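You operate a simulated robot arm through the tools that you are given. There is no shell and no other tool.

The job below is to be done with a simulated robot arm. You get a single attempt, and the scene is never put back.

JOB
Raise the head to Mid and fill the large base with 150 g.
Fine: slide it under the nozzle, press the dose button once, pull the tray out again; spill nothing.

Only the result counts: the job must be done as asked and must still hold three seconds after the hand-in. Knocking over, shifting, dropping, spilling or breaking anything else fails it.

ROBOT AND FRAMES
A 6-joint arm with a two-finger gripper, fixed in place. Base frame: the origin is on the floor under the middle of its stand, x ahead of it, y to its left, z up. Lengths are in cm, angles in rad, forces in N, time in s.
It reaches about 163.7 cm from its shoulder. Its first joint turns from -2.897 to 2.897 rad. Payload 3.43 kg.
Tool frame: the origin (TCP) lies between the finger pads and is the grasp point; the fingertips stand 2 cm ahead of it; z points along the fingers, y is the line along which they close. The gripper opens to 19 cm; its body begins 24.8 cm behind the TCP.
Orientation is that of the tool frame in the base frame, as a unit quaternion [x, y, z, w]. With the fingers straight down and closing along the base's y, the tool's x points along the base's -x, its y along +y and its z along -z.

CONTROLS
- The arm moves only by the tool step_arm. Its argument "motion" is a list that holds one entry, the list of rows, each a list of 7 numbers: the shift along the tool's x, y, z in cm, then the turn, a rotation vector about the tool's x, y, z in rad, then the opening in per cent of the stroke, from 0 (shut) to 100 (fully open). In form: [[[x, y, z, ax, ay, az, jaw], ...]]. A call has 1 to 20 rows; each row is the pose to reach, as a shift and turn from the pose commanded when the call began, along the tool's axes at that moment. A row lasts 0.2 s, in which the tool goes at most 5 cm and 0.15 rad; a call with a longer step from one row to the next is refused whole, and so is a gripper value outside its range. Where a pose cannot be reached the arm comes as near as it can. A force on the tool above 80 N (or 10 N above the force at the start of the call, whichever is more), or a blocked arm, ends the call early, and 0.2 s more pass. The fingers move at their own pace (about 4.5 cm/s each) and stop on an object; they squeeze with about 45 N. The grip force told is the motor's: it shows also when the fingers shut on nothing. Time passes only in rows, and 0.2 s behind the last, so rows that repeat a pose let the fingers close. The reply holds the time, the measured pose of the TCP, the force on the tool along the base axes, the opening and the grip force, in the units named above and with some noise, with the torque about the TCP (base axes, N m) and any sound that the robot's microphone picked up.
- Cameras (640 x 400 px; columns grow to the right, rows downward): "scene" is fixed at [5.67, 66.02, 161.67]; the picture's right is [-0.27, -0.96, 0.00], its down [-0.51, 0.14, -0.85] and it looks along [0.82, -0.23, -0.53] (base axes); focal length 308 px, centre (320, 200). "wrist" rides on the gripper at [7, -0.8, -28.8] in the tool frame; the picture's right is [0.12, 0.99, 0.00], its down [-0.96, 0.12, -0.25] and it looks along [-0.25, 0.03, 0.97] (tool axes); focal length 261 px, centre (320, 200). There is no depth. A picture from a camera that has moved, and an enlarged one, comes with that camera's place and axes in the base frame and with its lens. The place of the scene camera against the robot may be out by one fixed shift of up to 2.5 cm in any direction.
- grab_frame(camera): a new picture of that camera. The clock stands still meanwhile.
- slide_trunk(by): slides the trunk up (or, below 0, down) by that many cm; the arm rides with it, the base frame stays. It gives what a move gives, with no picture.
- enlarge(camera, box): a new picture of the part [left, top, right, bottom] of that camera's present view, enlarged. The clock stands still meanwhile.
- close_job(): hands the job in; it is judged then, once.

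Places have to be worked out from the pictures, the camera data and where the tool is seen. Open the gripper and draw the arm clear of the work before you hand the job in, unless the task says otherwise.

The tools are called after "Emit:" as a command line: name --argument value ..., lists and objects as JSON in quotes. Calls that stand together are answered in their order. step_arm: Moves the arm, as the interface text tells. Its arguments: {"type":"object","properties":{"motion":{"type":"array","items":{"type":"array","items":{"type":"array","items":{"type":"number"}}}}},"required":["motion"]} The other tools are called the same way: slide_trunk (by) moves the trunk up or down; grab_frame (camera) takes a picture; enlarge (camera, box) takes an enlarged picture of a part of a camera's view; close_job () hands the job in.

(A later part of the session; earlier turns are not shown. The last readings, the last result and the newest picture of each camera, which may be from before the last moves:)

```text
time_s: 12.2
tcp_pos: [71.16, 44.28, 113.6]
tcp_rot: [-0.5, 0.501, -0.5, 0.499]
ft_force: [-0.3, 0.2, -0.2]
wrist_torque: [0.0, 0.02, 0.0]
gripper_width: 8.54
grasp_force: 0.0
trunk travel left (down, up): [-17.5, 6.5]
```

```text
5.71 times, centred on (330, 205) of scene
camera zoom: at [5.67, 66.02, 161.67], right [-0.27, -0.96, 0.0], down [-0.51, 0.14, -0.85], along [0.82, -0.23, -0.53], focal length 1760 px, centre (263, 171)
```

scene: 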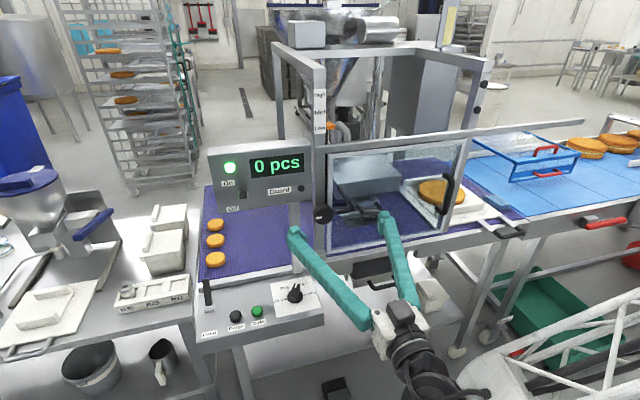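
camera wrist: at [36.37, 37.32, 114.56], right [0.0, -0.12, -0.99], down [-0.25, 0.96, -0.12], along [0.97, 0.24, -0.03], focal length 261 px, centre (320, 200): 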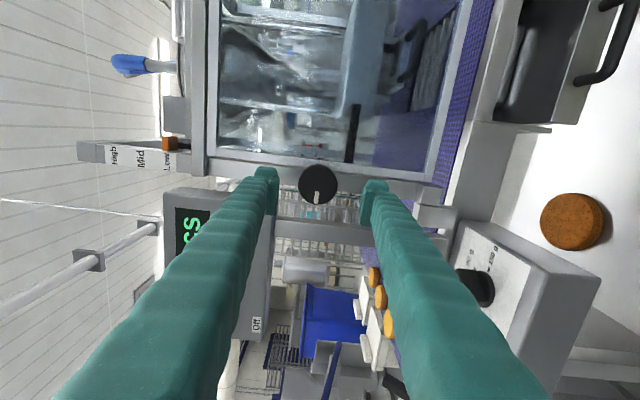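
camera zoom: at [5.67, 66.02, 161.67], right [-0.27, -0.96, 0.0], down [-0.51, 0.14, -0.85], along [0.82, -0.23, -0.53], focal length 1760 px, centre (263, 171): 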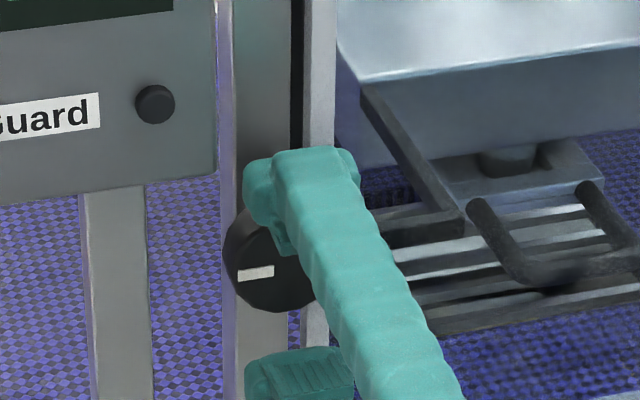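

The knob face is around x≈73.5 and its centre about 0.4 cm higher than my tool. I correct and advance 2 cm more, then close gently on the knob.

Emit:
step_arm --motion '[[[0, -0.35, 0.5, 0, 0, 0, 45], [0, -0.35, 1.0, 0, 0, 0, 45], [0, -0.35, 1.5, 0, 0, 0, 45], [0, -0.35, 2.0, 0, 0, 0, 45], [0, -0.35, 2.0, 0, 0, 0, 40], [0, -0.35, 2.0, 0, 0, 0, 35], [0, -0.35, 2.0, 0, 0, 0, 28], [0, -0.35, 2.0, 0, 0, 0, 20], [0, -0.35, 2.0, 0, 0, 0, 20], [0, -0.35, 2.0, 0, 0, 0, 20]]]'

Emit:
enlarge --camera "wrist" --box '[240, 130, 400, 240]'

Emit:
enlarge --camera "scene" --box '[280, 110, 400, 240]'

```text
time_s: 14.4
tcp_pos: [73.02, 44.2, 114.01]
tcp_rot: [0.501, -0.5, 0.5, -0.498]
ft_force: [1.0, 0.5, -0.3]
wrist_torque: [0.0, 0.0, 0.01]
gripper_width: 5.52
grasp_force: 44.8
trunk travel left (down, up): [-17.5, 6.5]
```

```text
3.64 times, centred on (320, 185) of wrist
camera zoom: at [44.34, 37.27, 114.82], right [0.0, -0.12, -0.99], down [-0.25, 0.96, -0.12], along [0.97, 0.25, -0.03], focal length 948 px, centre (320, 254)
```

zoom: 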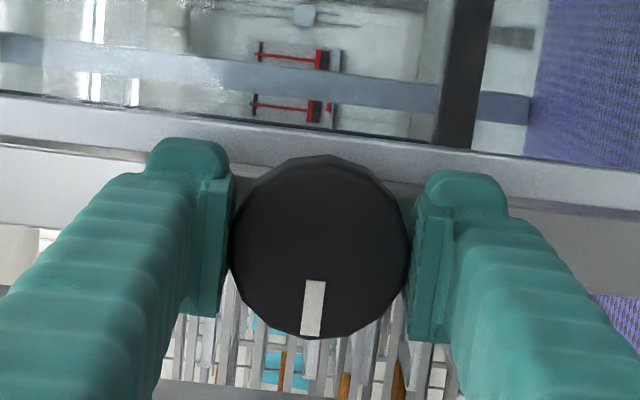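

```text
3.08 times, centred on (340, 175) of scene
camera zoom: at [5.67, 66.02, 161.67], right [-0.27, -0.96, 0.0], down [-0.51, 0.14, -0.85], along [0.82, -0.23, -0.53], focal length 948 px, centre (258, 277)
```

zoom: 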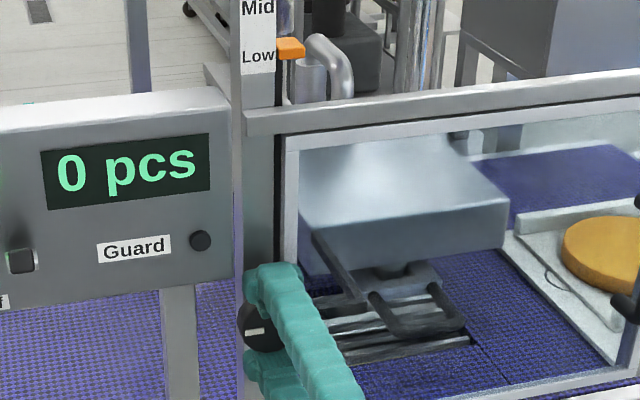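

The knob is held (5.5 cm, 45 N). I test a small counter-clockwise turn (as seen from the front) and check the torque.

Emit:
step_arm --motion '[[[0, 0, 0, 0, 0, -0.05, 20], [0, 0, 0, 0, 0, -0.1, 20], [0, 0, 0, 0, 0, -0.15, 20], [0, 0, 0, 0, 0, -0.2, 20]]]'

Emit:
enlarge --camera "wrist" --box '[240, 130, 400, 240]'

Emit:
enlarge --camera "scene" --box '[280, 110, 400, 240]'

```text
time_s: 15.4
tcp_pos: [73.03, 44.51, 113.92]
tcp_rot: [0.549, -0.447, 0.547, -0.446]
ft_force: [-13.0, 0.0, -14.2]
wrist_torque: [1.04, 0.27, 0.18]
gripper_width: 5.55
grasp_force: 45.1
trunk travel left (down, up): [-17.5, 6.5]
```

```text
3.64 times, centred on (320, 185) of wrist
camera zoom: at [44.33, 37.73, 116.27], right [0.0, -0.32, -0.95], down [-0.25, 0.92, -0.31], along [0.97, 0.24, -0.08], focal length 948 px, centre (320, 254)
```

zoom: 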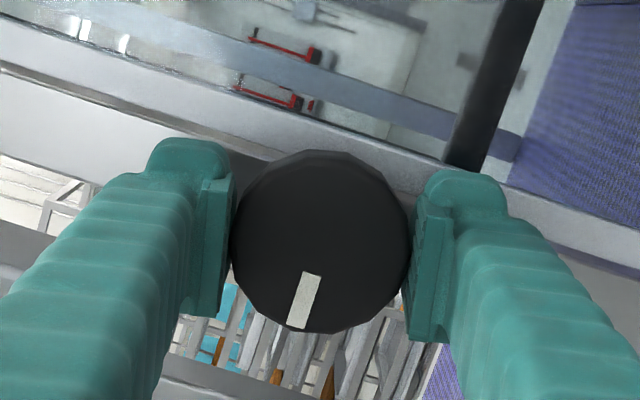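

```text
3.08 times, centred on (340, 175) of scene
camera zoom: at [5.67, 66.02, 161.67], right [-0.27, -0.96, 0.0], down [-0.51, 0.14, -0.85], along [0.82, -0.23, -0.53], focal length 948 px, centre (258, 277)
```

zoom: 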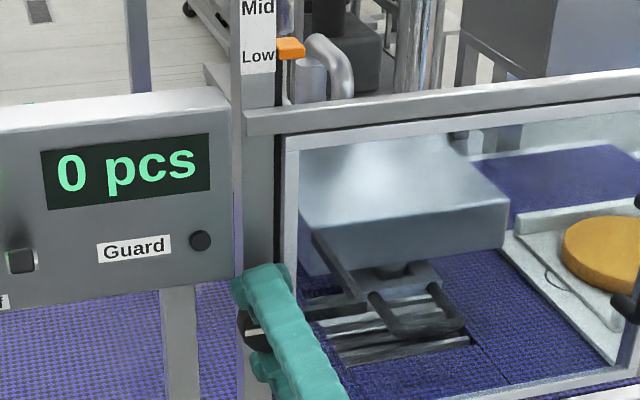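

The knob barely followed counter-clockwise (fingers slipped at ~1 N·m), so that way seems to be a stop. I turn back and try clockwise.

Emit:
step_arm --motion '[[[0, 0, 0, 0, 0, 0.1, 20], [0, 0, 0, 0, 0, 0.2, 20], [0, 0, 0, 0, 0, 0.25, 20], [0, 0, 0, 0, 0, 0.3, 20], [0, 0, 0, 0, 0, 0.4, 20], [0, 0, 0, 0, 0, 0.5, 20]]]'

Emit:
enlarge --camera "wrist" --box '[240, 130, 400, 240]'

Emit:
enlarge --camera "scene" --box '[280, 110, 400, 240]'

```text
time_s: 16.8
tcp_pos: [73.12, 44.38, 113.99]
tcp_rot: [-0.421, 0.569, -0.419, 0.568]
ft_force: [-31.0, 11.1, -32.2]
wrist_torque: [-0.07, 0.48, 0.53]
gripper_width: 5.51
grasp_force: 45.3
trunk travel left (down, up): [-17.5, 6.5]
```

```text
3.64 times, centred on (320, 185) of wrist
camera zoom: at [44.36, 37.44, 112.72], right [0.0, 0.18, -0.98], down [-0.25, 0.95, 0.17], along [0.97, 0.24, 0.04], focal length 948 px, centre (320, 254)
```

zoom: 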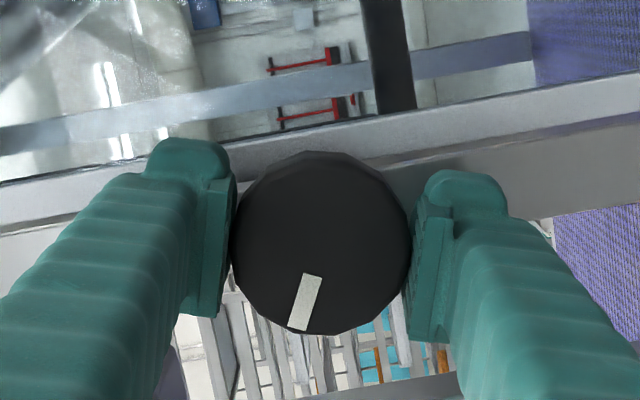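

```text
3.08 times, centred on (340, 175) of scene
camera zoom: at [5.67, 66.02, 161.67], right [-0.27, -0.96, 0.0], down [-0.51, 0.14, -0.85], along [0.82, -0.23, -0.53], focal length 948 px, centre (258, 277)
```

zoom: 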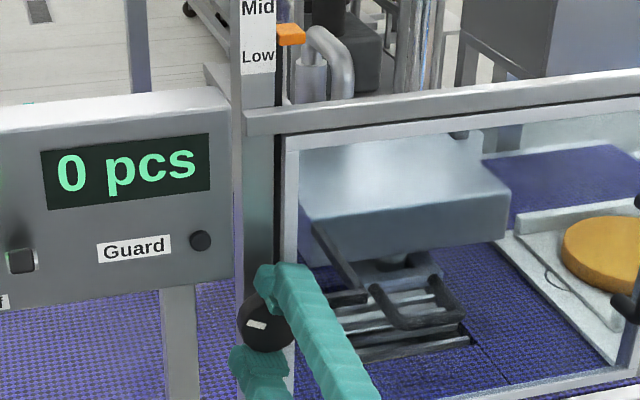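

Clockwise raises the head: the pointer moved up about a quarter of the way from Low to Mid. I continue clockwise in modest amounts while checking the pointer.

Emit:
step_arm --motion '[[[0, 0, 0, 0, 0, 0.08, 20], [0, 0, 0, 0, 0, 0.16, 20], [0, 0, 0, 0, 0, 0.24, 20], [0, 0, 0, 0, 0, 0.32, 20], [0, 0, 0, 0, 0, 0.4, 20]]]'

Emit:
enlarge --camera "wrist" --box '[240, 130, 400, 240]'

Emit:
enlarge --camera "scene" --box '[300, 80, 360, 140]'

```text
time_s: 18.0
tcp_pos: [73.2, 44.43, 113.92]
tcp_rot: [-0.3, 0.642, -0.297, 0.64]
ft_force: [-12.4, 16.2, -41.2]
wrist_torque: [-0.15, 0.34, 0.36]
gripper_width: 5.52
grasp_force: 44.7
trunk travel left (down, up): [-17.5, 6.5]
```

```text
3.64 times, centred on (320, 185) of wrist
camera zoom: at [44.39, 38.49, 110.1], right [0.0, 0.55, -0.84], down [-0.25, 0.81, 0.53], along [0.97, 0.21, 0.13], focal length 948 px, centre (320, 254)
```

zoom: 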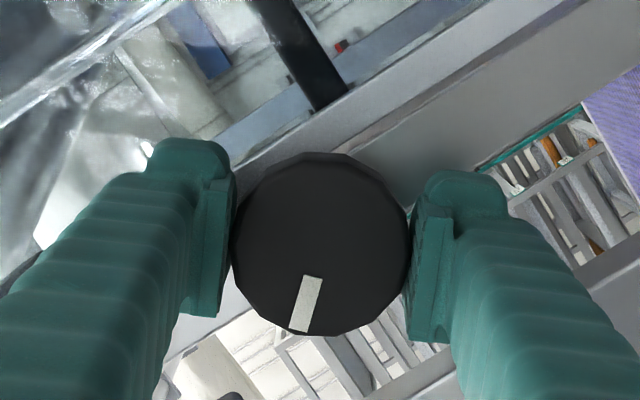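

```text
6.67 times, centred on (330, 110) of scene
camera zoom: at [5.67, 66.02, 161.67], right [-0.27, -0.96, 0.0], down [-0.51, 0.14, -0.85], along [0.82, -0.23, -0.53], focal length 2053 px, centre (253, 800)
```

zoom: 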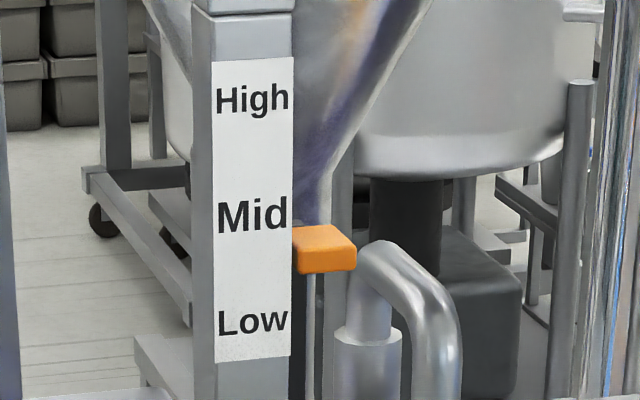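

The pointer is about halfway between Low and Mid, but side force has grown to ~45 N. I release the knob to relieve it and see whether the head holds by itself, then I'll regrip.

Emit:
step_arm --motion '[[[0, 0, 0, 0, 0, 0, 30], [0, 0, 0, 0, 0, 0, 38], [0, 0, 0, 0, 0, 0, 45], [0, 0, 0, 0, 0, 0, 45]]]'

Emit:
enlarge --camera "wrist" --box '[240, 130, 400, 240]'

Emit:
enlarge --camera "scene" --box '[300, 80, 360, 140]'

```text
time_s: 19.0
tcp_pos: [73.06, 44.14, 114.26]
tcp_rot: [-0.298, 0.641, -0.299, 0.641]
ft_force: [0.6, -0.3, 0.4]
wrist_torque: [-0.01, 0.01, -0.02]
gripper_width: 8.59
grasp_force: 0.0
trunk travel left (down, up): [-17.5, 6.5]
```

```text
3.64 times, centred on (320, 185) of wrist
camera zoom: at [44.37, 38.34, 110.26], right [0.0, 0.55, -0.84], down [-0.25, 0.81, 0.53], along [0.97, 0.21, 0.13], focal length 948 px, centre (320, 254)
```

zoom: 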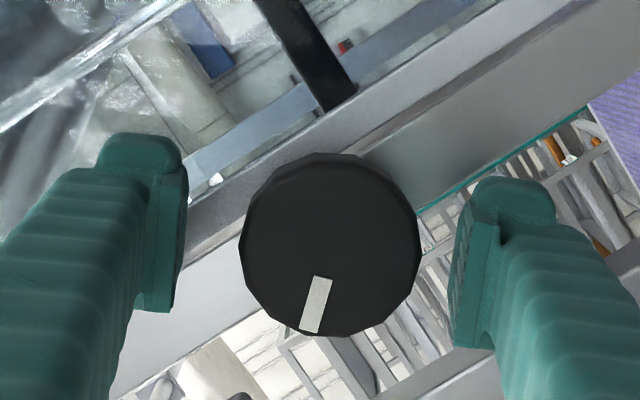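

```text
6.67 times, centred on (330, 110) of scene
camera zoom: at [5.67, 66.02, 161.67], right [-0.27, -0.96, 0.0], down [-0.51, 0.14, -0.85], along [0.82, -0.23, -0.53], focal length 2053 px, centre (253, 800)
```

zoom: 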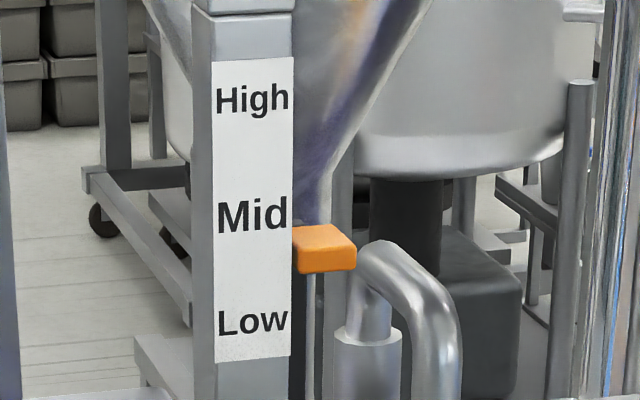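

The head holds its height when released. I re-centre on the knob (about +0.36 y, −0.24 z), regrip, and turn a further 0.45 rad clockwise.

Emit:
step_arm --motion '[[[-0.12, 0.42, 0, 0, 0, 0, 45], [-0.12, 0.42, 0, 0, 0, 0, 35], [-0.12, 0.42, 0, 0, 0, 0, 28], [-0.12, 0.42, 0, 0, 0, 0, 20], [-0.12, 0.42, 0, 0, 0, 0, 20], [-0.12, 0.42, 0, 0, 0, 0, 20]]]'

Emit:
step_arm --motion '[[[0, 0, 0, 0, 0, 0.09, 20], [0, 0, 0, 0, 0, 0.18, 20], [0, 0, 0, 0, 0, 0.27, 20], [0, 0, 0, 0, 0, 0.36, 20], [0, 0, 0, 0, 0, 0.45, 20]]]'

Emit:
enlarge --camera "wrist" --box '[240, 130, 400, 240]'

Emit:
enlarge --camera "scene" --box '[300, 80, 360, 140]'

```text
time_s: 20.4
tcp_pos: [73.1, 44.61, 114.12]
tcp_rot: [-0.298, 0.642, -0.298, 0.64]
ft_force: [0.0, -3.8, 8.3]
wrist_torque: [-0.06, -0.08, -0.12]
gripper_width: 5.53
grasp_force: 45.1
trunk travel left (down, up): [-17.5, 6.5]
```

```text
time_s: 21.6
tcp_pos: [73.03, 44.54, 114.05]
tcp_rot: [-0.147, 0.692, -0.147, 0.691]
ft_force: [-11.1, -14.5, 13.7]
wrist_torque: [-0.09, 0.08, -0.29]
gripper_width: 5.52
grasp_force: 44.8
trunk travel left (down, up): [-17.5, 6.5]
```

```text
3.64 times, centred on (320, 185) of wrist
camera zoom: at [44.37, 40.97, 107.9], right [0.0, 0.86, -0.51], down [-0.25, 0.5, 0.83], along [0.97, 0.13, 0.21], focal length 948 px, centre (320, 254)
```

zoom: 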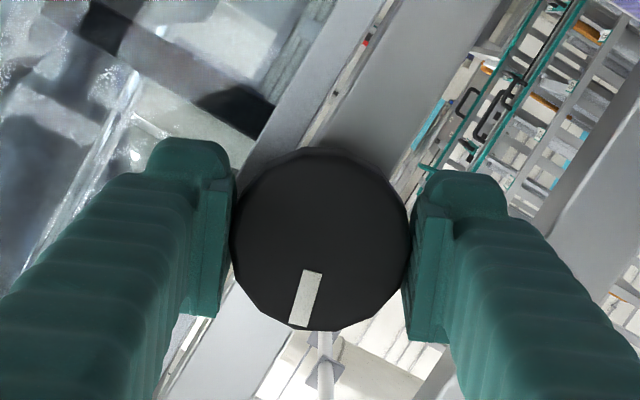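

```text
6.67 times, centred on (330, 110) of scene
camera zoom: at [5.67, 66.02, 161.67], right [-0.27, -0.96, 0.0], down [-0.51, 0.14, -0.85], along [0.82, -0.23, -0.53], focal length 2053 px, centre (253, 800)
```

zoom: 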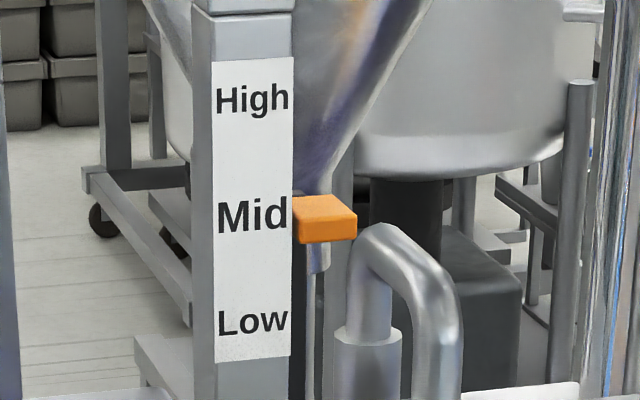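

The knob's white mark started pointing left at Low; Low→Mid is about a quarter turn, so at Mid it should point straight up. It's ~0.29 rad short, matching the pointer, so I turn that much more.

Emit:
step_arm --motion '[[[0, 0, 0, 0, 0, 0.1, 20], [0, 0, 0, 0, 0, 0.2, 20], [0, 0, 0, 0, 0, 0.29, 20], [0, 0, 0, 0, 0, 0.29, 20]]]'

Emit:
enlarge --camera "wrist" --box '[240, 130, 400, 240]'

Emit:
enlarge --camera "scene" --box '[300, 80, 360, 140]'

```text
time_s: 22.6
tcp_pos: [73.1, 44.43, 114.11]
tcp_rot: [-0.044, 0.706, -0.047, 0.705]
ft_force: [1.1, -14.2, 19.2]
wrist_torque: [-0.1, -0.2, -0.15]
gripper_width: 5.5
grasp_force: 45.1
trunk travel left (down, up): [-17.5, 6.5]
```

```text
3.64 times, centred on (320, 185) of wrist
camera zoom: at [44.38, 42.83, 107.11], right [0.0, 0.97, -0.25], down [-0.25, 0.24, 0.94], along [0.97, 0.06, 0.24], focal length 948 px, centre (320, 254)
```

zoom: 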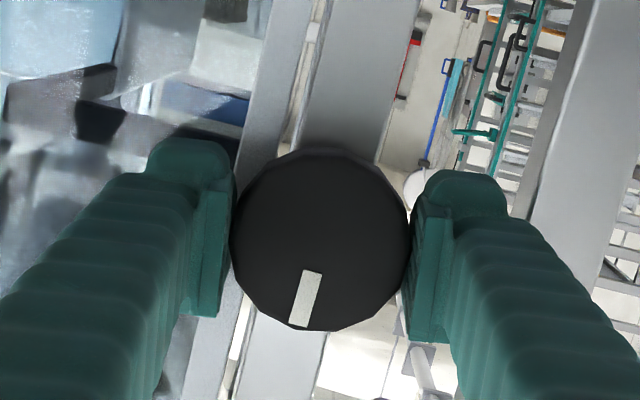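

```text
6.67 times, centred on (330, 110) of scene
camera zoom: at [5.67, 66.02, 161.67], right [-0.27, -0.96, 0.0], down [-0.51, 0.14, -0.85], along [0.82, -0.23, -0.53], focal length 2053 px, centre (253, 800)
```

zoom: 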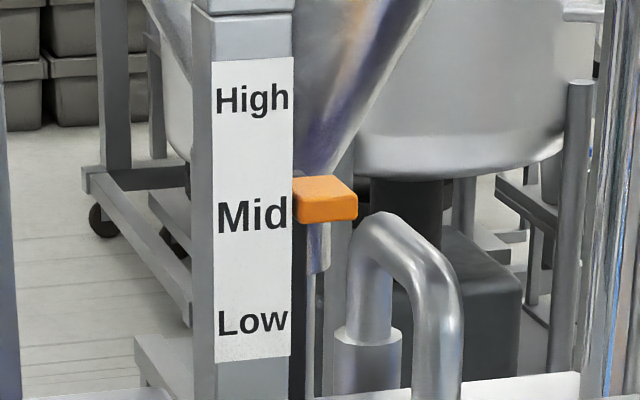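

The mark now points straight up and the pointer sits at Mid exactly as it originally sat at Low. I release and back away.

Emit:
step_arm --motion '[[[0, 0, 0, 0, 0, 0, 30], [0, 0, 0, 0, 0, 0, 38], [0, 0, 0, 0, 0, 0, 45], [0, 0, -2, 0, 0, 0, 45], [0, 0, -5, 0, 0, 0, 45], [0, 0, -9, 0, 0, 0, 45], [0, 0, -13, 0, 0, 0, 45], [0, 0, -13, 0, 0, 0, 45]]]'

Emit:
grab_frame --camera "wrist"

Emit:
enlarge --camera "scene" --box '[280, 80, 410, 240]'

Emit:
enlarge --camera "scene" --box '[340, 170, 400, 210]'

```text
time_s: 24.4
tcp_pos: [59.8, 44.45, 114.09]
tcp_rot: [-0.045, 0.706, -0.047, 0.705]
ft_force: [0.2, 0.2, -0.5]
wrist_torque: [-0.02, -0.03, 0.0]
gripper_width: 8.56
grasp_force: 0.0
trunk travel left (down, up): [-17.5, 6.5]
```

```text
taken
camera wrist: at [31.1, 42.72, 107.05], right [0.0, 0.97, -0.25], down [-0.25, 0.24, 0.94], along [0.97, 0.06, 0.24], focal length 261 px, centre (320, 200)
```

wrist: 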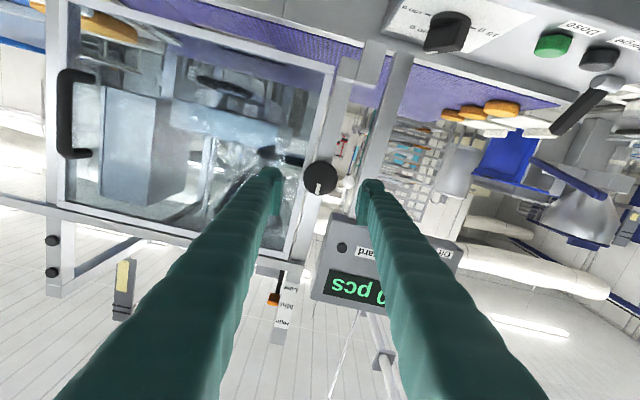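

```text
2.50 times, centred on (345, 160) of scene
camera zoom: at [5.67, 66.02, 161.67], right [-0.27, -0.96, 0.0], down [-0.51, 0.14, -0.85], along [0.82, -0.23, -0.53], focal length 770 px, centre (258, 300)
```

zoom: 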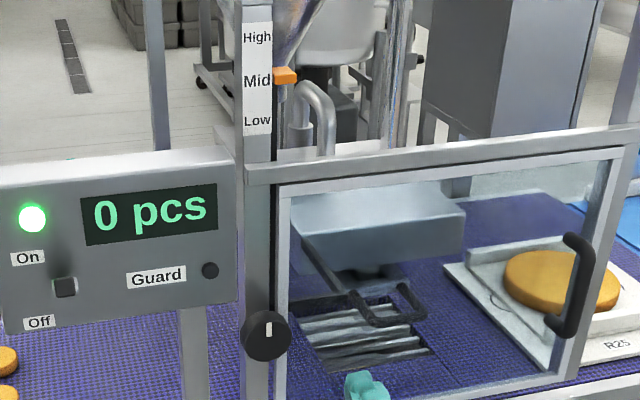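

```text
10.00 times, centred on (370, 190) of scene
camera zoom: at [5.67, 66.02, 161.67], right [-0.27, -0.96, 0.0], down [-0.51, 0.14, -0.85], along [0.82, -0.23, -0.53], focal length 3080 px, centre (-180, 300)
```

zoom: 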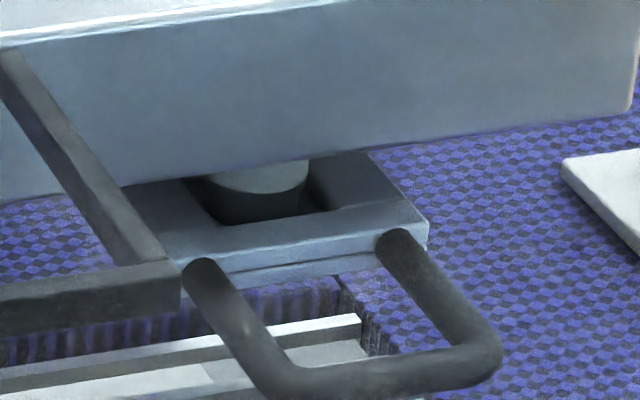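

The head is at Mid and the U-handled nozzle holder moved up with it. I lower the wrist camera to look up under the nozzle from the front and check its outlet is open.

Emit:
step_arm --motion '[[[2, -1.4, -3, 0, 0, 0.03, 45], [6, -2.8, -4, 0, 0, 0.06, 45], [10, -4.2, -4, 0, 0, 0.09, 45], [14, -5.6, -4, 0, 0, 0.131, 45], [18, -7, -4, 0, 0, 0.131, 45], [22, -8.4, -4, 0, 0, 0.131, 45], [25.5, -9.5, -4, 0, 0, 0.131, 45], [27.5, -9.5, -4, 0, 0, 0.131, 45], [27.5, -9.5, -4, 0, 0, 0.131, 45]]]'

Emit:
grab_frame --camera "wrist"

```text
time_s: 26.6
tcp_pos: [59.03, 44.71, 92.15]
tcp_rot: [0.005, 0.703, 0.0, 0.711]
ft_force: [-2.7, -6.2, 32.1]
wrist_torque: [1.64, -0.23, 0.03]
gripper_width: 8.29
grasp_force: 0.0
out of reach, approached as far as the arm can: row 3, 4, 5, 6, 7, 8, 9
trunk travel left (down, up): [-17.5, 6.5]
stopped in row 9: the force on the tool passed its limit at 82 N (the readings are from after the stop); the commanded pose is now the measured one
```

```text
taken
camera wrist: at [30.41, 44.22, 84.8], right [0.01, 0.99, -0.11], down [-0.26, 0.11, 0.96], along [0.97, 0.02, 0.26], focal length 261 px, centre (320, 200)
```

wrist: 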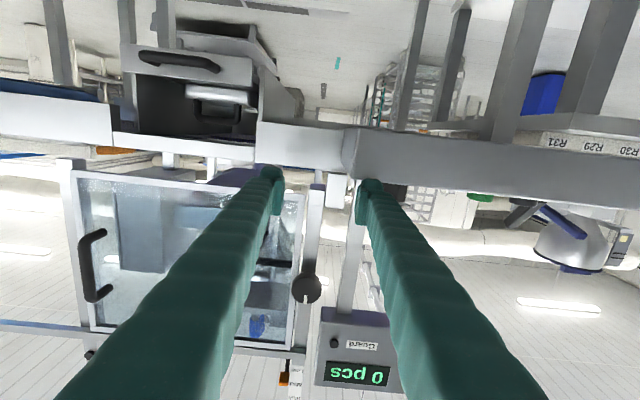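

The y-move was out of reach and the left finger rested on the corner of the control box (~32 N). I lift straight up right away.

Emit:
step_arm --motion '[[[-2, 0, 0, 0, 0, 0, 45], [-5, 0, 0, 0, 0, 0, 45], [-9, 0, 0, 0, 0, 0, 45], [-13, 0, 0, 0, 0, 0, 45], [-13, 0, 0, 0, 0, 0, 45]]]'

Emit:
enlarge --camera "scene" --box '[190, 250, 350, 350]'

Emit:
grab_frame --camera "scene"

```text
time_s: 27.8
tcp_pos: [59.26, 44.84, 105.01]
tcp_rot: [0.004, 0.706, -0.002, 0.708]
ft_force: [0.0, 0.0, -0.1]
wrist_torque: [-0.03, -0.01, -0.05]
gripper_width: 8.55
grasp_force: 0.1
trunk travel left (down, up): [-17.5, 6.5]
```

```text
4.00 times, centred on (270, 300) of scene
camera zoom: at [5.67, 66.02, 161.67], right [-0.27, -0.96, 0.0], down [-0.51, 0.14, -0.85], along [0.82, -0.23, -0.53], focal length 1232 px, centre (520, -200)
```

zoom: 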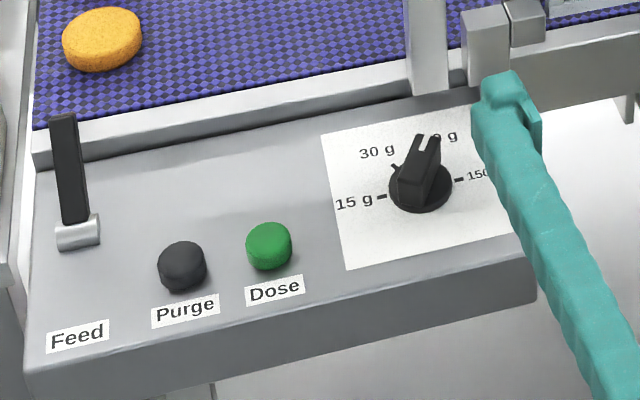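

```text
taken
```

scene: 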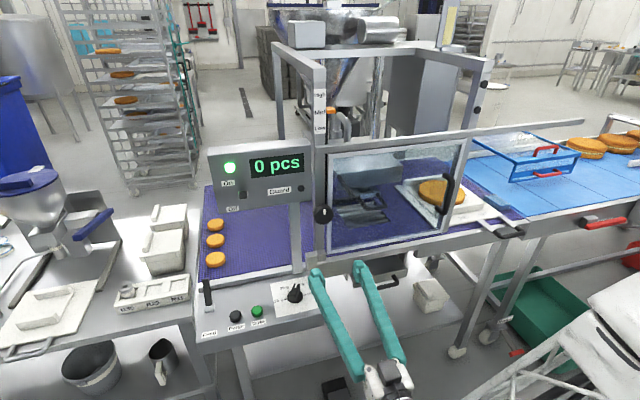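

Nothing on the panel was disturbed and the dial is still at 90 g. Next I tilt the gripper to look down on the dose selector, leaning back from the display panel.

Emit:
step_arm --motion '[[[-2, 1.5, -0.7, 0, 0.13, 0, 45], [-4, 3, -1.4, 0, 0.26, 0, 45], [-6, 4.5, -2.1, 0, 0.39, 0, 45], [-8, 6, -2.8, 0, 0.52, 0, 45], [-10, 7.5, -3.5, 0, 0.65, 0, 45], [-10, 9, -4.2, 0, 0.78, 0, 45], [-10, 10, -5, 0, 0.87, 0, 45], [-10, 11, -5, 0, 0.97, 0, 45], [-10, 11, -5, 0, 0.97, 0, 45]]]'

Emit:
grab_frame --camera "wrist"

Emit:
grab_frame --camera "scene"

```text
time_s: 29.8
tcp_pos: [53.92, 55.73, 114.94]
tcp_rot: [0.004, 0.954, 0.001, 0.298]
ft_force: [0.4, -0.7, 0.4]
wrist_torque: [-0.02, -0.04, -0.03]
gripper_width: 8.53
grasp_force: 0.1
trunk travel left (down, up): [-17.5, 6.5]
```

```text
taken
camera wrist: at [31.8, 54.94, 134.46], right [-0.09, 0.99, -0.06], down [0.65, 0.11, 0.75], along [0.75, 0.03, -0.66], focal length 261 px, centre (320, 200)
```

wrist: 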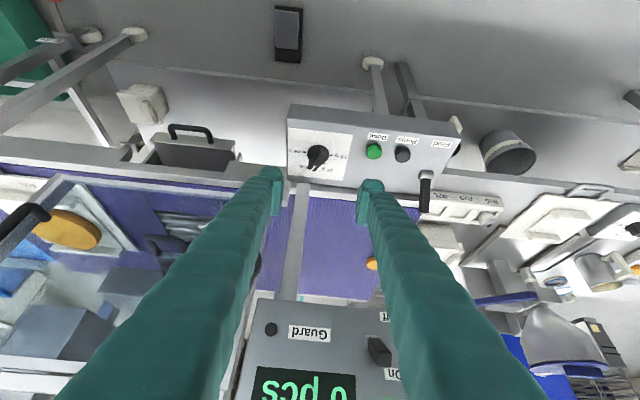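

```text
taken
```

scene: 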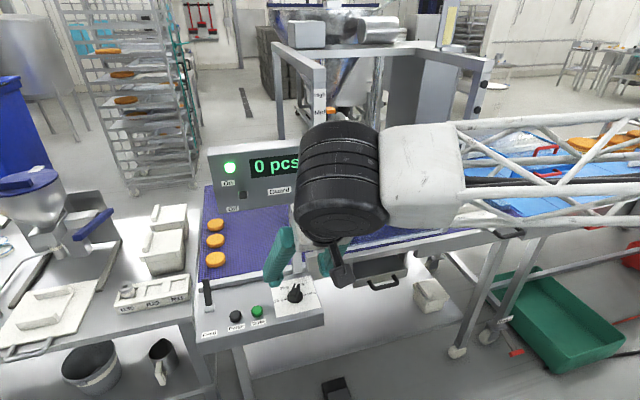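

The panel is in clear view. I enlarge the dial and buttons.

Emit:
enlarge --camera "wrist" --box '[280, 120, 360, 190]'

Emit:
enlarge --camera "wrist" --box '[280, 95, 470, 215]'

Emit:
enlarge --camera "scene" --box '[270, 275, 325, 312]'

```text
5.71 times, centred on (320, 155) of wrist
camera zoom: at [31.8, 54.94, 134.46], right [-0.09, 0.99, -0.06], down [0.65, 0.11, 0.75], along [0.75, 0.03, -0.66], focal length 1489 px, centre (320, 457)
```

zoom: 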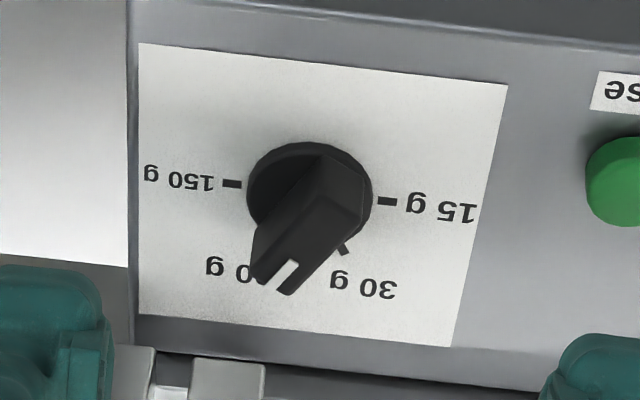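

```text
3.33 times, centred on (375, 155) of wrist
camera zoom: at [31.8, 54.94, 134.46], right [-0.09, 0.99, -0.06], down [0.65, 0.11, 0.75], along [0.75, 0.03, -0.66], focal length 869 px, centre (137, 350)
```

zoom: 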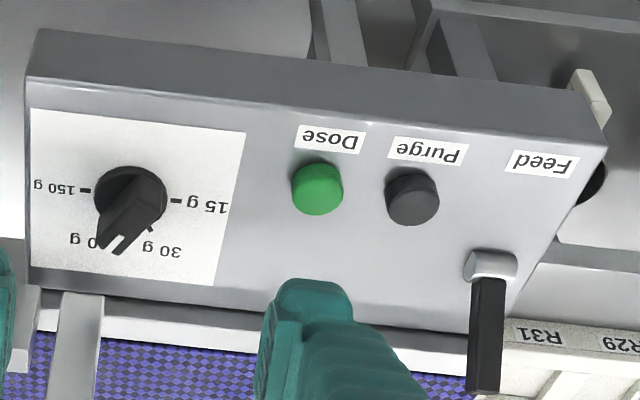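

```text
10.81 times, centred on (298, 294) of scene
camera zoom: at [5.67, 66.02, 161.67], right [-0.27, -0.96, 0.0], down [-0.51, 0.14, -0.85], along [0.82, -0.23, -0.53], focal length 3330 px, centre (563, -811)
```

zoom: 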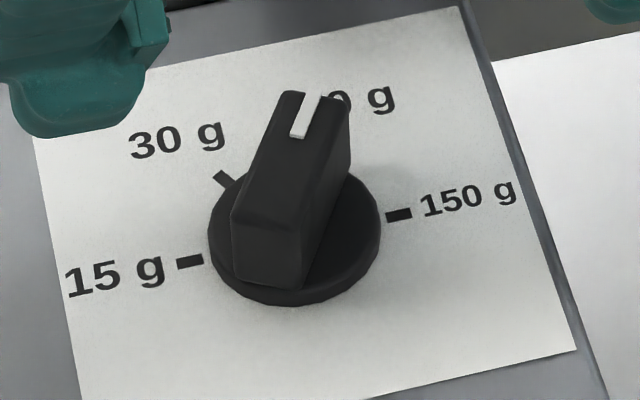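

The selector is a disc with a raised bar pointing to 90 g. I'll close the fingers and use them as a blunt pusher on the bar's tail end (front side), sweeping it clockwise 60° to 150 g. First I move to a point above and in front of the dial.

Emit:
step_arm --motion '[[[0.7, -0.6, 3.4, 0, 0.06, 0, 30], [1.4, -1.2, 6.8, 0, 0.12, 0, 20], [2.1, -1.8, 10.2, 0, 0.18, 0, 10], [2.8, -2.4, 13.6, 0, 0.24, 0, 0], [3.5, -3.0, 17, 0, 0.3, 0, 0], [4.13, -3.63, 20.2, 0, 0.355, 0, 0], [4.13, -3.63, 20.2, 0, 0.355, 0, 0]]]'

Emit:
grab_frame --camera "wrist"

Emit:
enlarge --camera "scene" --box '[230, 220, 380, 330]'

```text
time_s: 31.4
tcp_pos: [62.24, 52.22, 96.07]
tcp_rot: [0.004, 0.992, 0.002, 0.126]
ft_force: [0.2, 0.6, 0.0]
wrist_torque: [-0.03, 0.0, -0.02]
gripper_width: 0.0
grasp_force: 34.1
trunk travel left (down, up): [-17.5, 6.5]
```

```text
taken
camera wrist: at [48.28, 51.34, 122.08], right [-0.11, 0.99, -0.02], down [0.87, 0.11, 0.48], along [0.48, 0.03, -0.88], focal length 261 px, centre (320, 200)
```

wrist: 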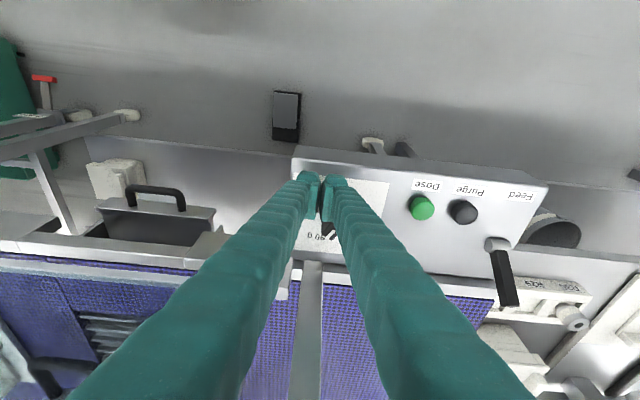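

```text
3.64 times, centred on (305, 275) of scene
camera zoom: at [5.67, 66.02, 161.67], right [-0.27, -0.96, 0.0], down [-0.51, 0.14, -0.85], along [0.82, -0.23, -0.53], focal length 1120 px, centre (374, -73)
```

zoom: 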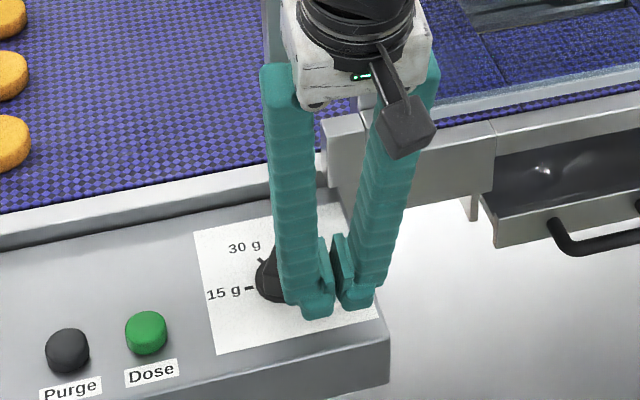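

I zoom in on the fingertips and the dial.

Emit:
enlarge --camera "wrist" --box '[270, 150, 390, 250]'

Emit:
enlarge --camera "scene" --box '[265, 265, 335, 315]'

```text
4.00 times, centred on (330, 200) of wrist
camera zoom: at [48.28, 51.34, 122.08], right [-0.11, 0.99, -0.02], down [0.87, 0.11, 0.48], along [0.48, 0.03, -0.88], focal length 1043 px, centre (280, 200)
```

zoom: 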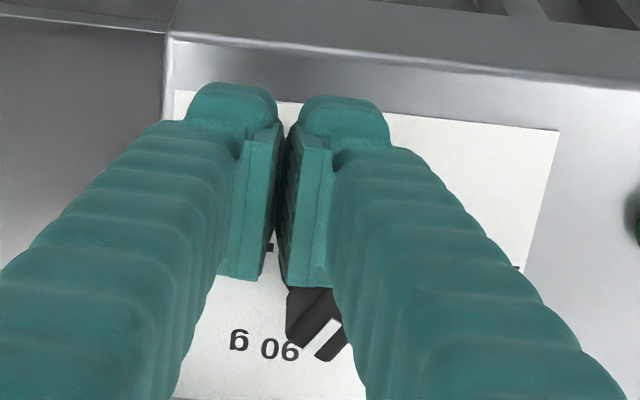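

```text
8.00 times, centred on (300, 290) of scene
camera zoom: at [5.67, 66.02, 161.67], right [-0.27, -0.96, 0.0], down [-0.51, 0.14, -0.85], along [0.82, -0.23, -0.53], focal length 2464 px, centre (480, -520)
```

zoom: 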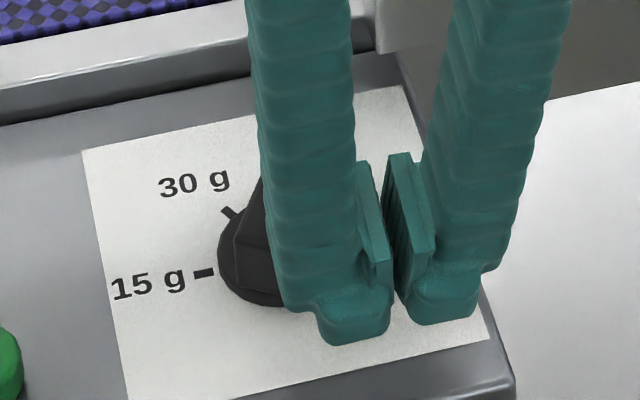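

I lower the closed fingers in front of the dial, just above the panel surface, offset toward −y so they don't touch the bar yet.

Emit:
step_arm --motion '[[[0.3, -0.6, 1.0, 0, 0, 0, 0], [0.9, -1.3, 2.2, 0, 0, 0, 0], [1.3, -1.3, 3.3, 0, 0, 0, 0], [1.7, -1.3, 4.3, 0, 0, 0, 0], [1.7, -1.3, 4.3, 0, 0, 0, 0]]]'

Emit:
enlarge --camera "wrist" --box '[270, 150, 390, 250]'

Emit:
enlarge --camera "scene" --box '[265, 265, 335, 315]'

```text
time_s: 32.7
tcp_pos: [61.64, 50.82, 92.13]
tcp_rot: [0.003, 0.991, 0.005, 0.132]
ft_force: [-12.8, -15.4, 41.9]
wrist_torque: [-0.57, 0.72, -0.02]
gripper_width: 0.0
grasp_force: 34.2
trunk travel left (down, up): [-17.5, 6.5]
stopped in row 5: the force on the tool passed its limit at 84 N (the readings are from after the stop); the commanded pose is now the measured one
```

```text
4.00 times, centred on (330, 200) of wrist
camera zoom: at [47.52, 49.69, 118.07], right [-0.11, 0.99, -0.02], down [0.87, 0.1, 0.49], along [0.49, 0.04, -0.87], focal length 1043 px, centre (280, 200)
```

zoom: 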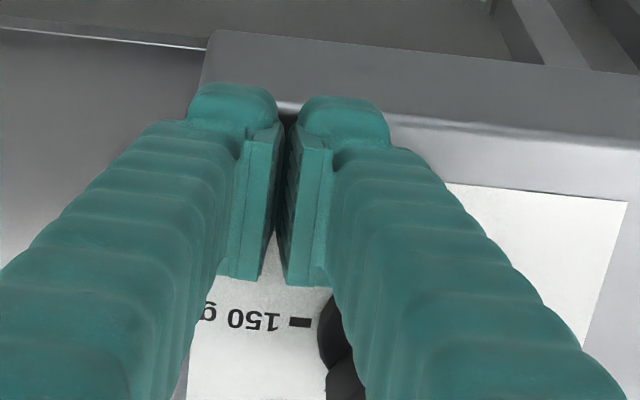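

```text
8.00 times, centred on (300, 290) of scene
camera zoom: at [5.67, 66.02, 161.67], right [-0.27, -0.96, 0.0], down [-0.51, 0.14, -0.85], along [0.82, -0.23, -0.53], focal length 2464 px, centre (480, -520)
```

zoom: 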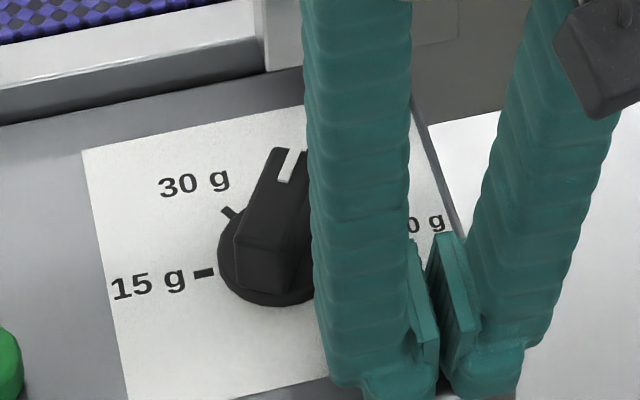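

I touched the panel surface at TCP z≈92.1 (so the panel lies at about z≈89.6) without reaching the dial. I raise 0.5 cm and slide forward 2 cm beside the bar's tail.

Emit:
step_arm --motion '[[[-0.13, 0, -0.5, 0, 0, 0, 0], [-0.13, 0, -0.5, 0, 0, 0, 0], [-1.1, 0, -0.25, 0, 0, 0, 0], [-2.06, 0, 0.02, 0, 0, 0, 0], [-2.06, 0, 0.02, 0, 0, 0, 0]]]'

Emit:
enlarge --camera "wrist" --box '[270, 150, 390, 250]'

Emit:
enlarge --camera "scene" --box '[265, 265, 335, 315]'

```text
time_s: 33.9
tcp_pos: [63.8, 50.91, 92.34]
tcp_rot: [0.003, 0.992, 0.005, 0.128]
ft_force: [0.4, 0.8, 0.1]
wrist_torque: [0.01, 0.0, 0.0]
gripper_width: 0.0
grasp_force: 34.2
trunk travel left (down, up): [-17.5, 6.5]
```

```text
4.00 times, centred on (330, 200) of wrist
camera zoom: at [49.78, 49.92, 118.3], right [-0.11, 0.99, -0.02], down [0.87, 0.11, 0.49], along [0.49, 0.04, -0.87], focal length 1043 px, centre (280, 200)
```

zoom: 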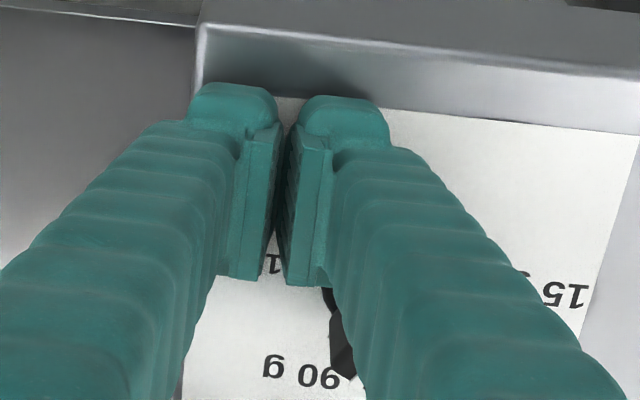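

```text
8.00 times, centred on (300, 290) of scene
camera zoom: at [5.67, 66.02, 161.67], right [-0.27, -0.96, 0.0], down [-0.51, 0.14, -0.85], along [0.82, -0.23, -0.53], focal length 2464 px, centre (480, -520)
```

zoom: 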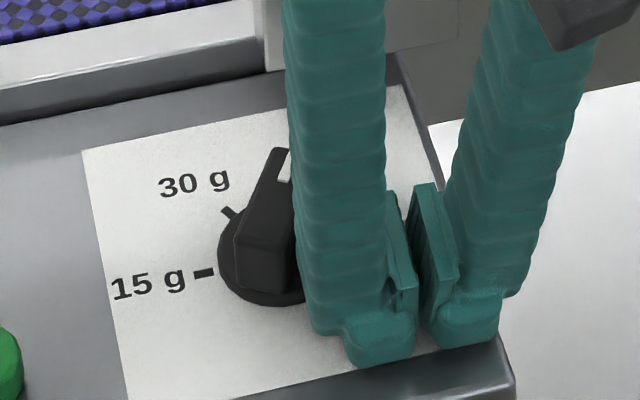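

No contact yet. I move 0.7 cm further forward and then sweep gently +y against the bar.

Emit:
step_arm --motion '[[[-0.68, 0, 0.16, 0, 0, 0, 0], [-0.68, 0.3, 0.16, 0, 0, 0, 0], [-0.68, 0.6, 0.16, 0, 0, 0, 0], [-0.68, 0.9, 0.16, 0, 0, 0, 0], [-0.68, 1.2, 0.16, 0, 0, 0, 0], [-0.68, 1.5, 0.16, 0, 0, 0, 0]]]'

Emit:
enlarge --camera "wrist" --box '[270, 150, 390, 250]'

Emit:
enlarge --camera "scene" --box '[265, 265, 335, 315]'

```text
time_s: 35.3
tcp_pos: [64.58, 52.47, 92.28]
tcp_rot: [0.004, 0.992, 0.005, 0.129]
ft_force: [-1.2, -0.6, 0.4]
wrist_torque: [-0.01, -0.01, 0.03]
gripper_width: 0.0
grasp_force: 34.4
trunk travel left (down, up): [-17.5, 6.5]
```

```text
4.00 times, centred on (330, 200) of wrist
camera zoom: at [50.44, 51.42, 118.26], right [-0.11, 0.99, -0.02], down [0.87, 0.11, 0.49], along [0.49, 0.04, -0.87], focal length 1043 px, centre (280, 200)
```

zoom: 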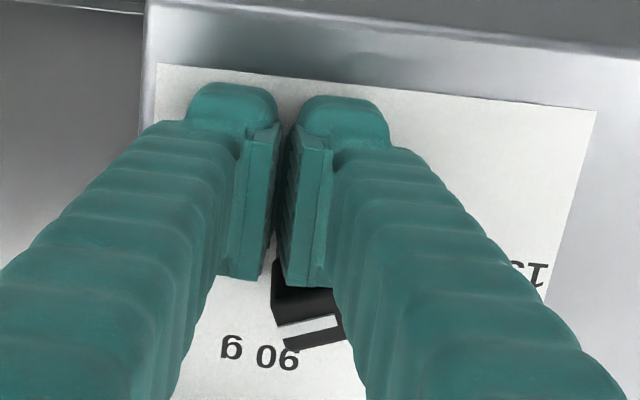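

```text
8.00 times, centred on (300, 290) of scene
camera zoom: at [5.67, 66.02, 161.67], right [-0.27, -0.96, 0.0], down [-0.51, 0.14, -0.85], along [0.82, -0.23, -0.53], focal length 2464 px, centre (480, -520)
```

zoom: 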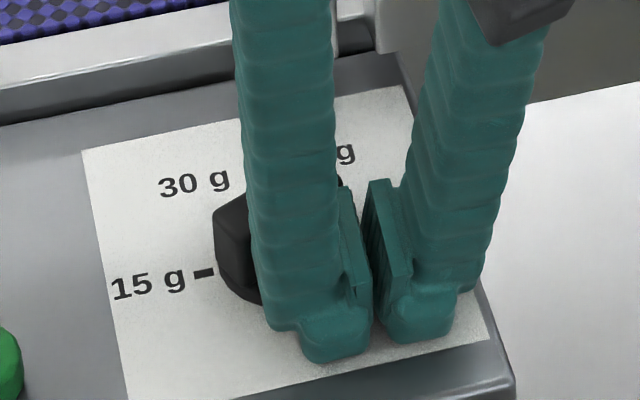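

The bar has turned most of the way toward 150 g with little force. I push a bit more forward/left to bring it fully round.

Emit:
step_arm --motion '[[[-0.2, 0.15, 0.04, 0, 0, 0, 0], [-0.4, 0.3, 0.08, 0, 0, 0, 0], [-0.55, 0.4, 0.12, 0, 0, 0, 0], [-0.55, 0.4, 0.12, 0, 0, 0, 0]]]'

Emit:
enlarge --camera "wrist" --box '[270, 150, 390, 250]'

Emit:
enlarge --camera "scene" --box '[265, 265, 335, 315]'

```text
time_s: 36.4
tcp_pos: [64.64, 52.43, 92.28]
tcp_rot: [0.004, 0.992, 0.003, 0.124]
ft_force: [-39.0, -2.1, 16.4]
wrist_torque: [0.37, -0.1, 0.94]
gripper_width: 0.03
grasp_force: 34.4
trunk travel left (down, up): [-17.5, 6.5]
stopped in row 4: the force on the tool passed its limit at 81 N (the readings are from after the stop); the commanded pose is now the measured one
```

```text
4.00 times, centred on (330, 200) of wrist
camera zoom: at [50.71, 51.65, 118.42], right [-0.11, 0.99, -0.02], down [0.87, 0.11, 0.48], along [0.48, 0.03, -0.88], focal length 1043 px, centre (280, 200)
```

zoom: 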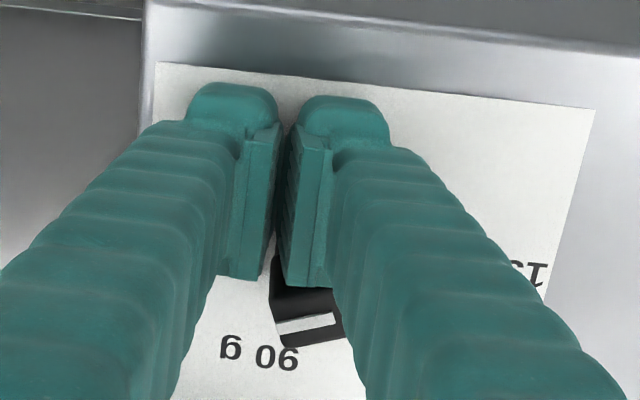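

```text
8.00 times, centred on (300, 290) of scene
camera zoom: at [5.67, 66.02, 161.67], right [-0.27, -0.96, 0.0], down [-0.51, 0.14, -0.85], along [0.82, -0.23, -0.53], focal length 2464 px, centre (480, -520)
```

zoom: 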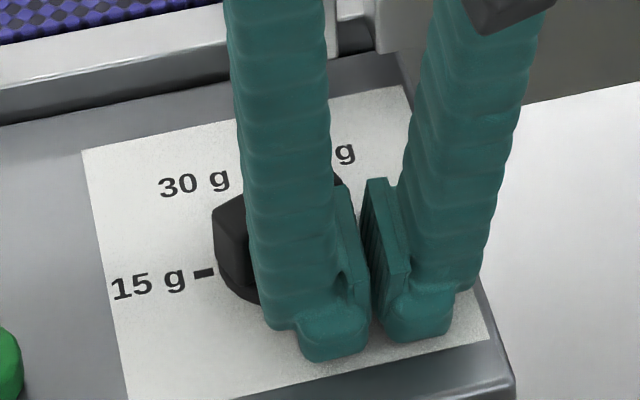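

The push ended against firm resistance. I back off and raise to see where the pointer stands.

Emit:
step_arm --motion '[[[0.5, 0, -0.2, 0, 0, 0, 0], [1.5, 0, -1.0, 0, 0, 0, 0], [3.0, 0, -4.0, 0, 0, 0, 0], [4.5, -1, -8.0, 0, 0, 0, 0], [6, -3, -11.0, 0, 0, 0, 0], [6, -3, -11.0, 0, 0, 0, 0]]]'

Emit:
enlarge --camera "wrist" --box '[270, 150, 390, 250]'

Emit:
enlarge --camera "scene" --box '[265, 265, 335, 315]'

```text
time_s: 37.8
tcp_pos: [56.37, 49.45, 101.66]
tcp_rot: [0.004, 0.992, 0.001, 0.125]
ft_force: [0.3, -0.3, 0.2]
wrist_torque: [0.05, 0.04, -0.02]
gripper_width: 0.0
grasp_force: 33.9
trunk travel left (down, up): [-17.5, 6.5]
```

```text
4.00 times, centred on (330, 200) of wrist
camera zoom: at [42.44, 48.67, 127.63], right [-0.11, 0.99, -0.02], down [0.87, 0.11, 0.48], along [0.48, 0.03, -0.88], focal length 1043 px, centre (280, 200)
```

zoom: 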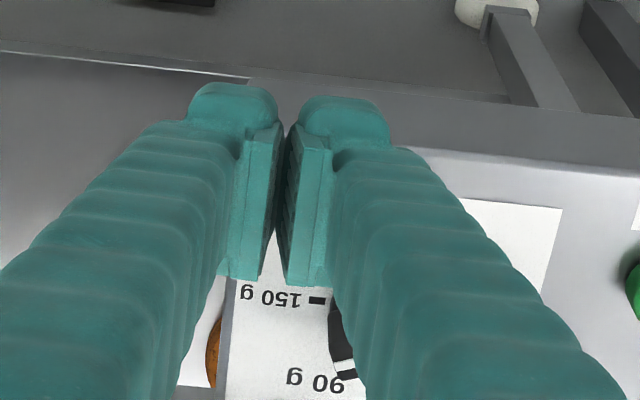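

```text
8.00 times, centred on (300, 290) of scene
camera zoom: at [5.67, 66.02, 161.67], right [-0.27, -0.96, 0.0], down [-0.51, 0.14, -0.85], along [0.82, -0.23, -0.53], focal length 2464 px, centre (480, -520)
```

zoom: 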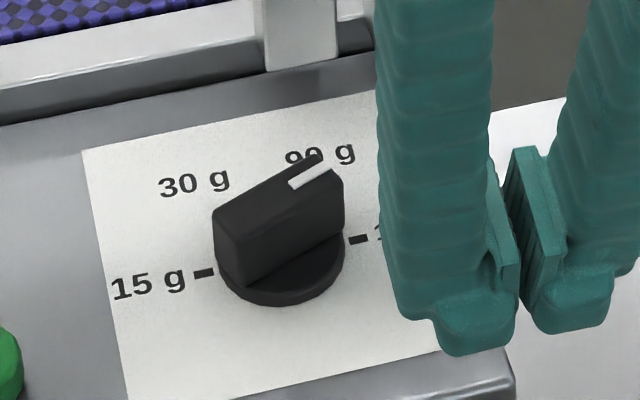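

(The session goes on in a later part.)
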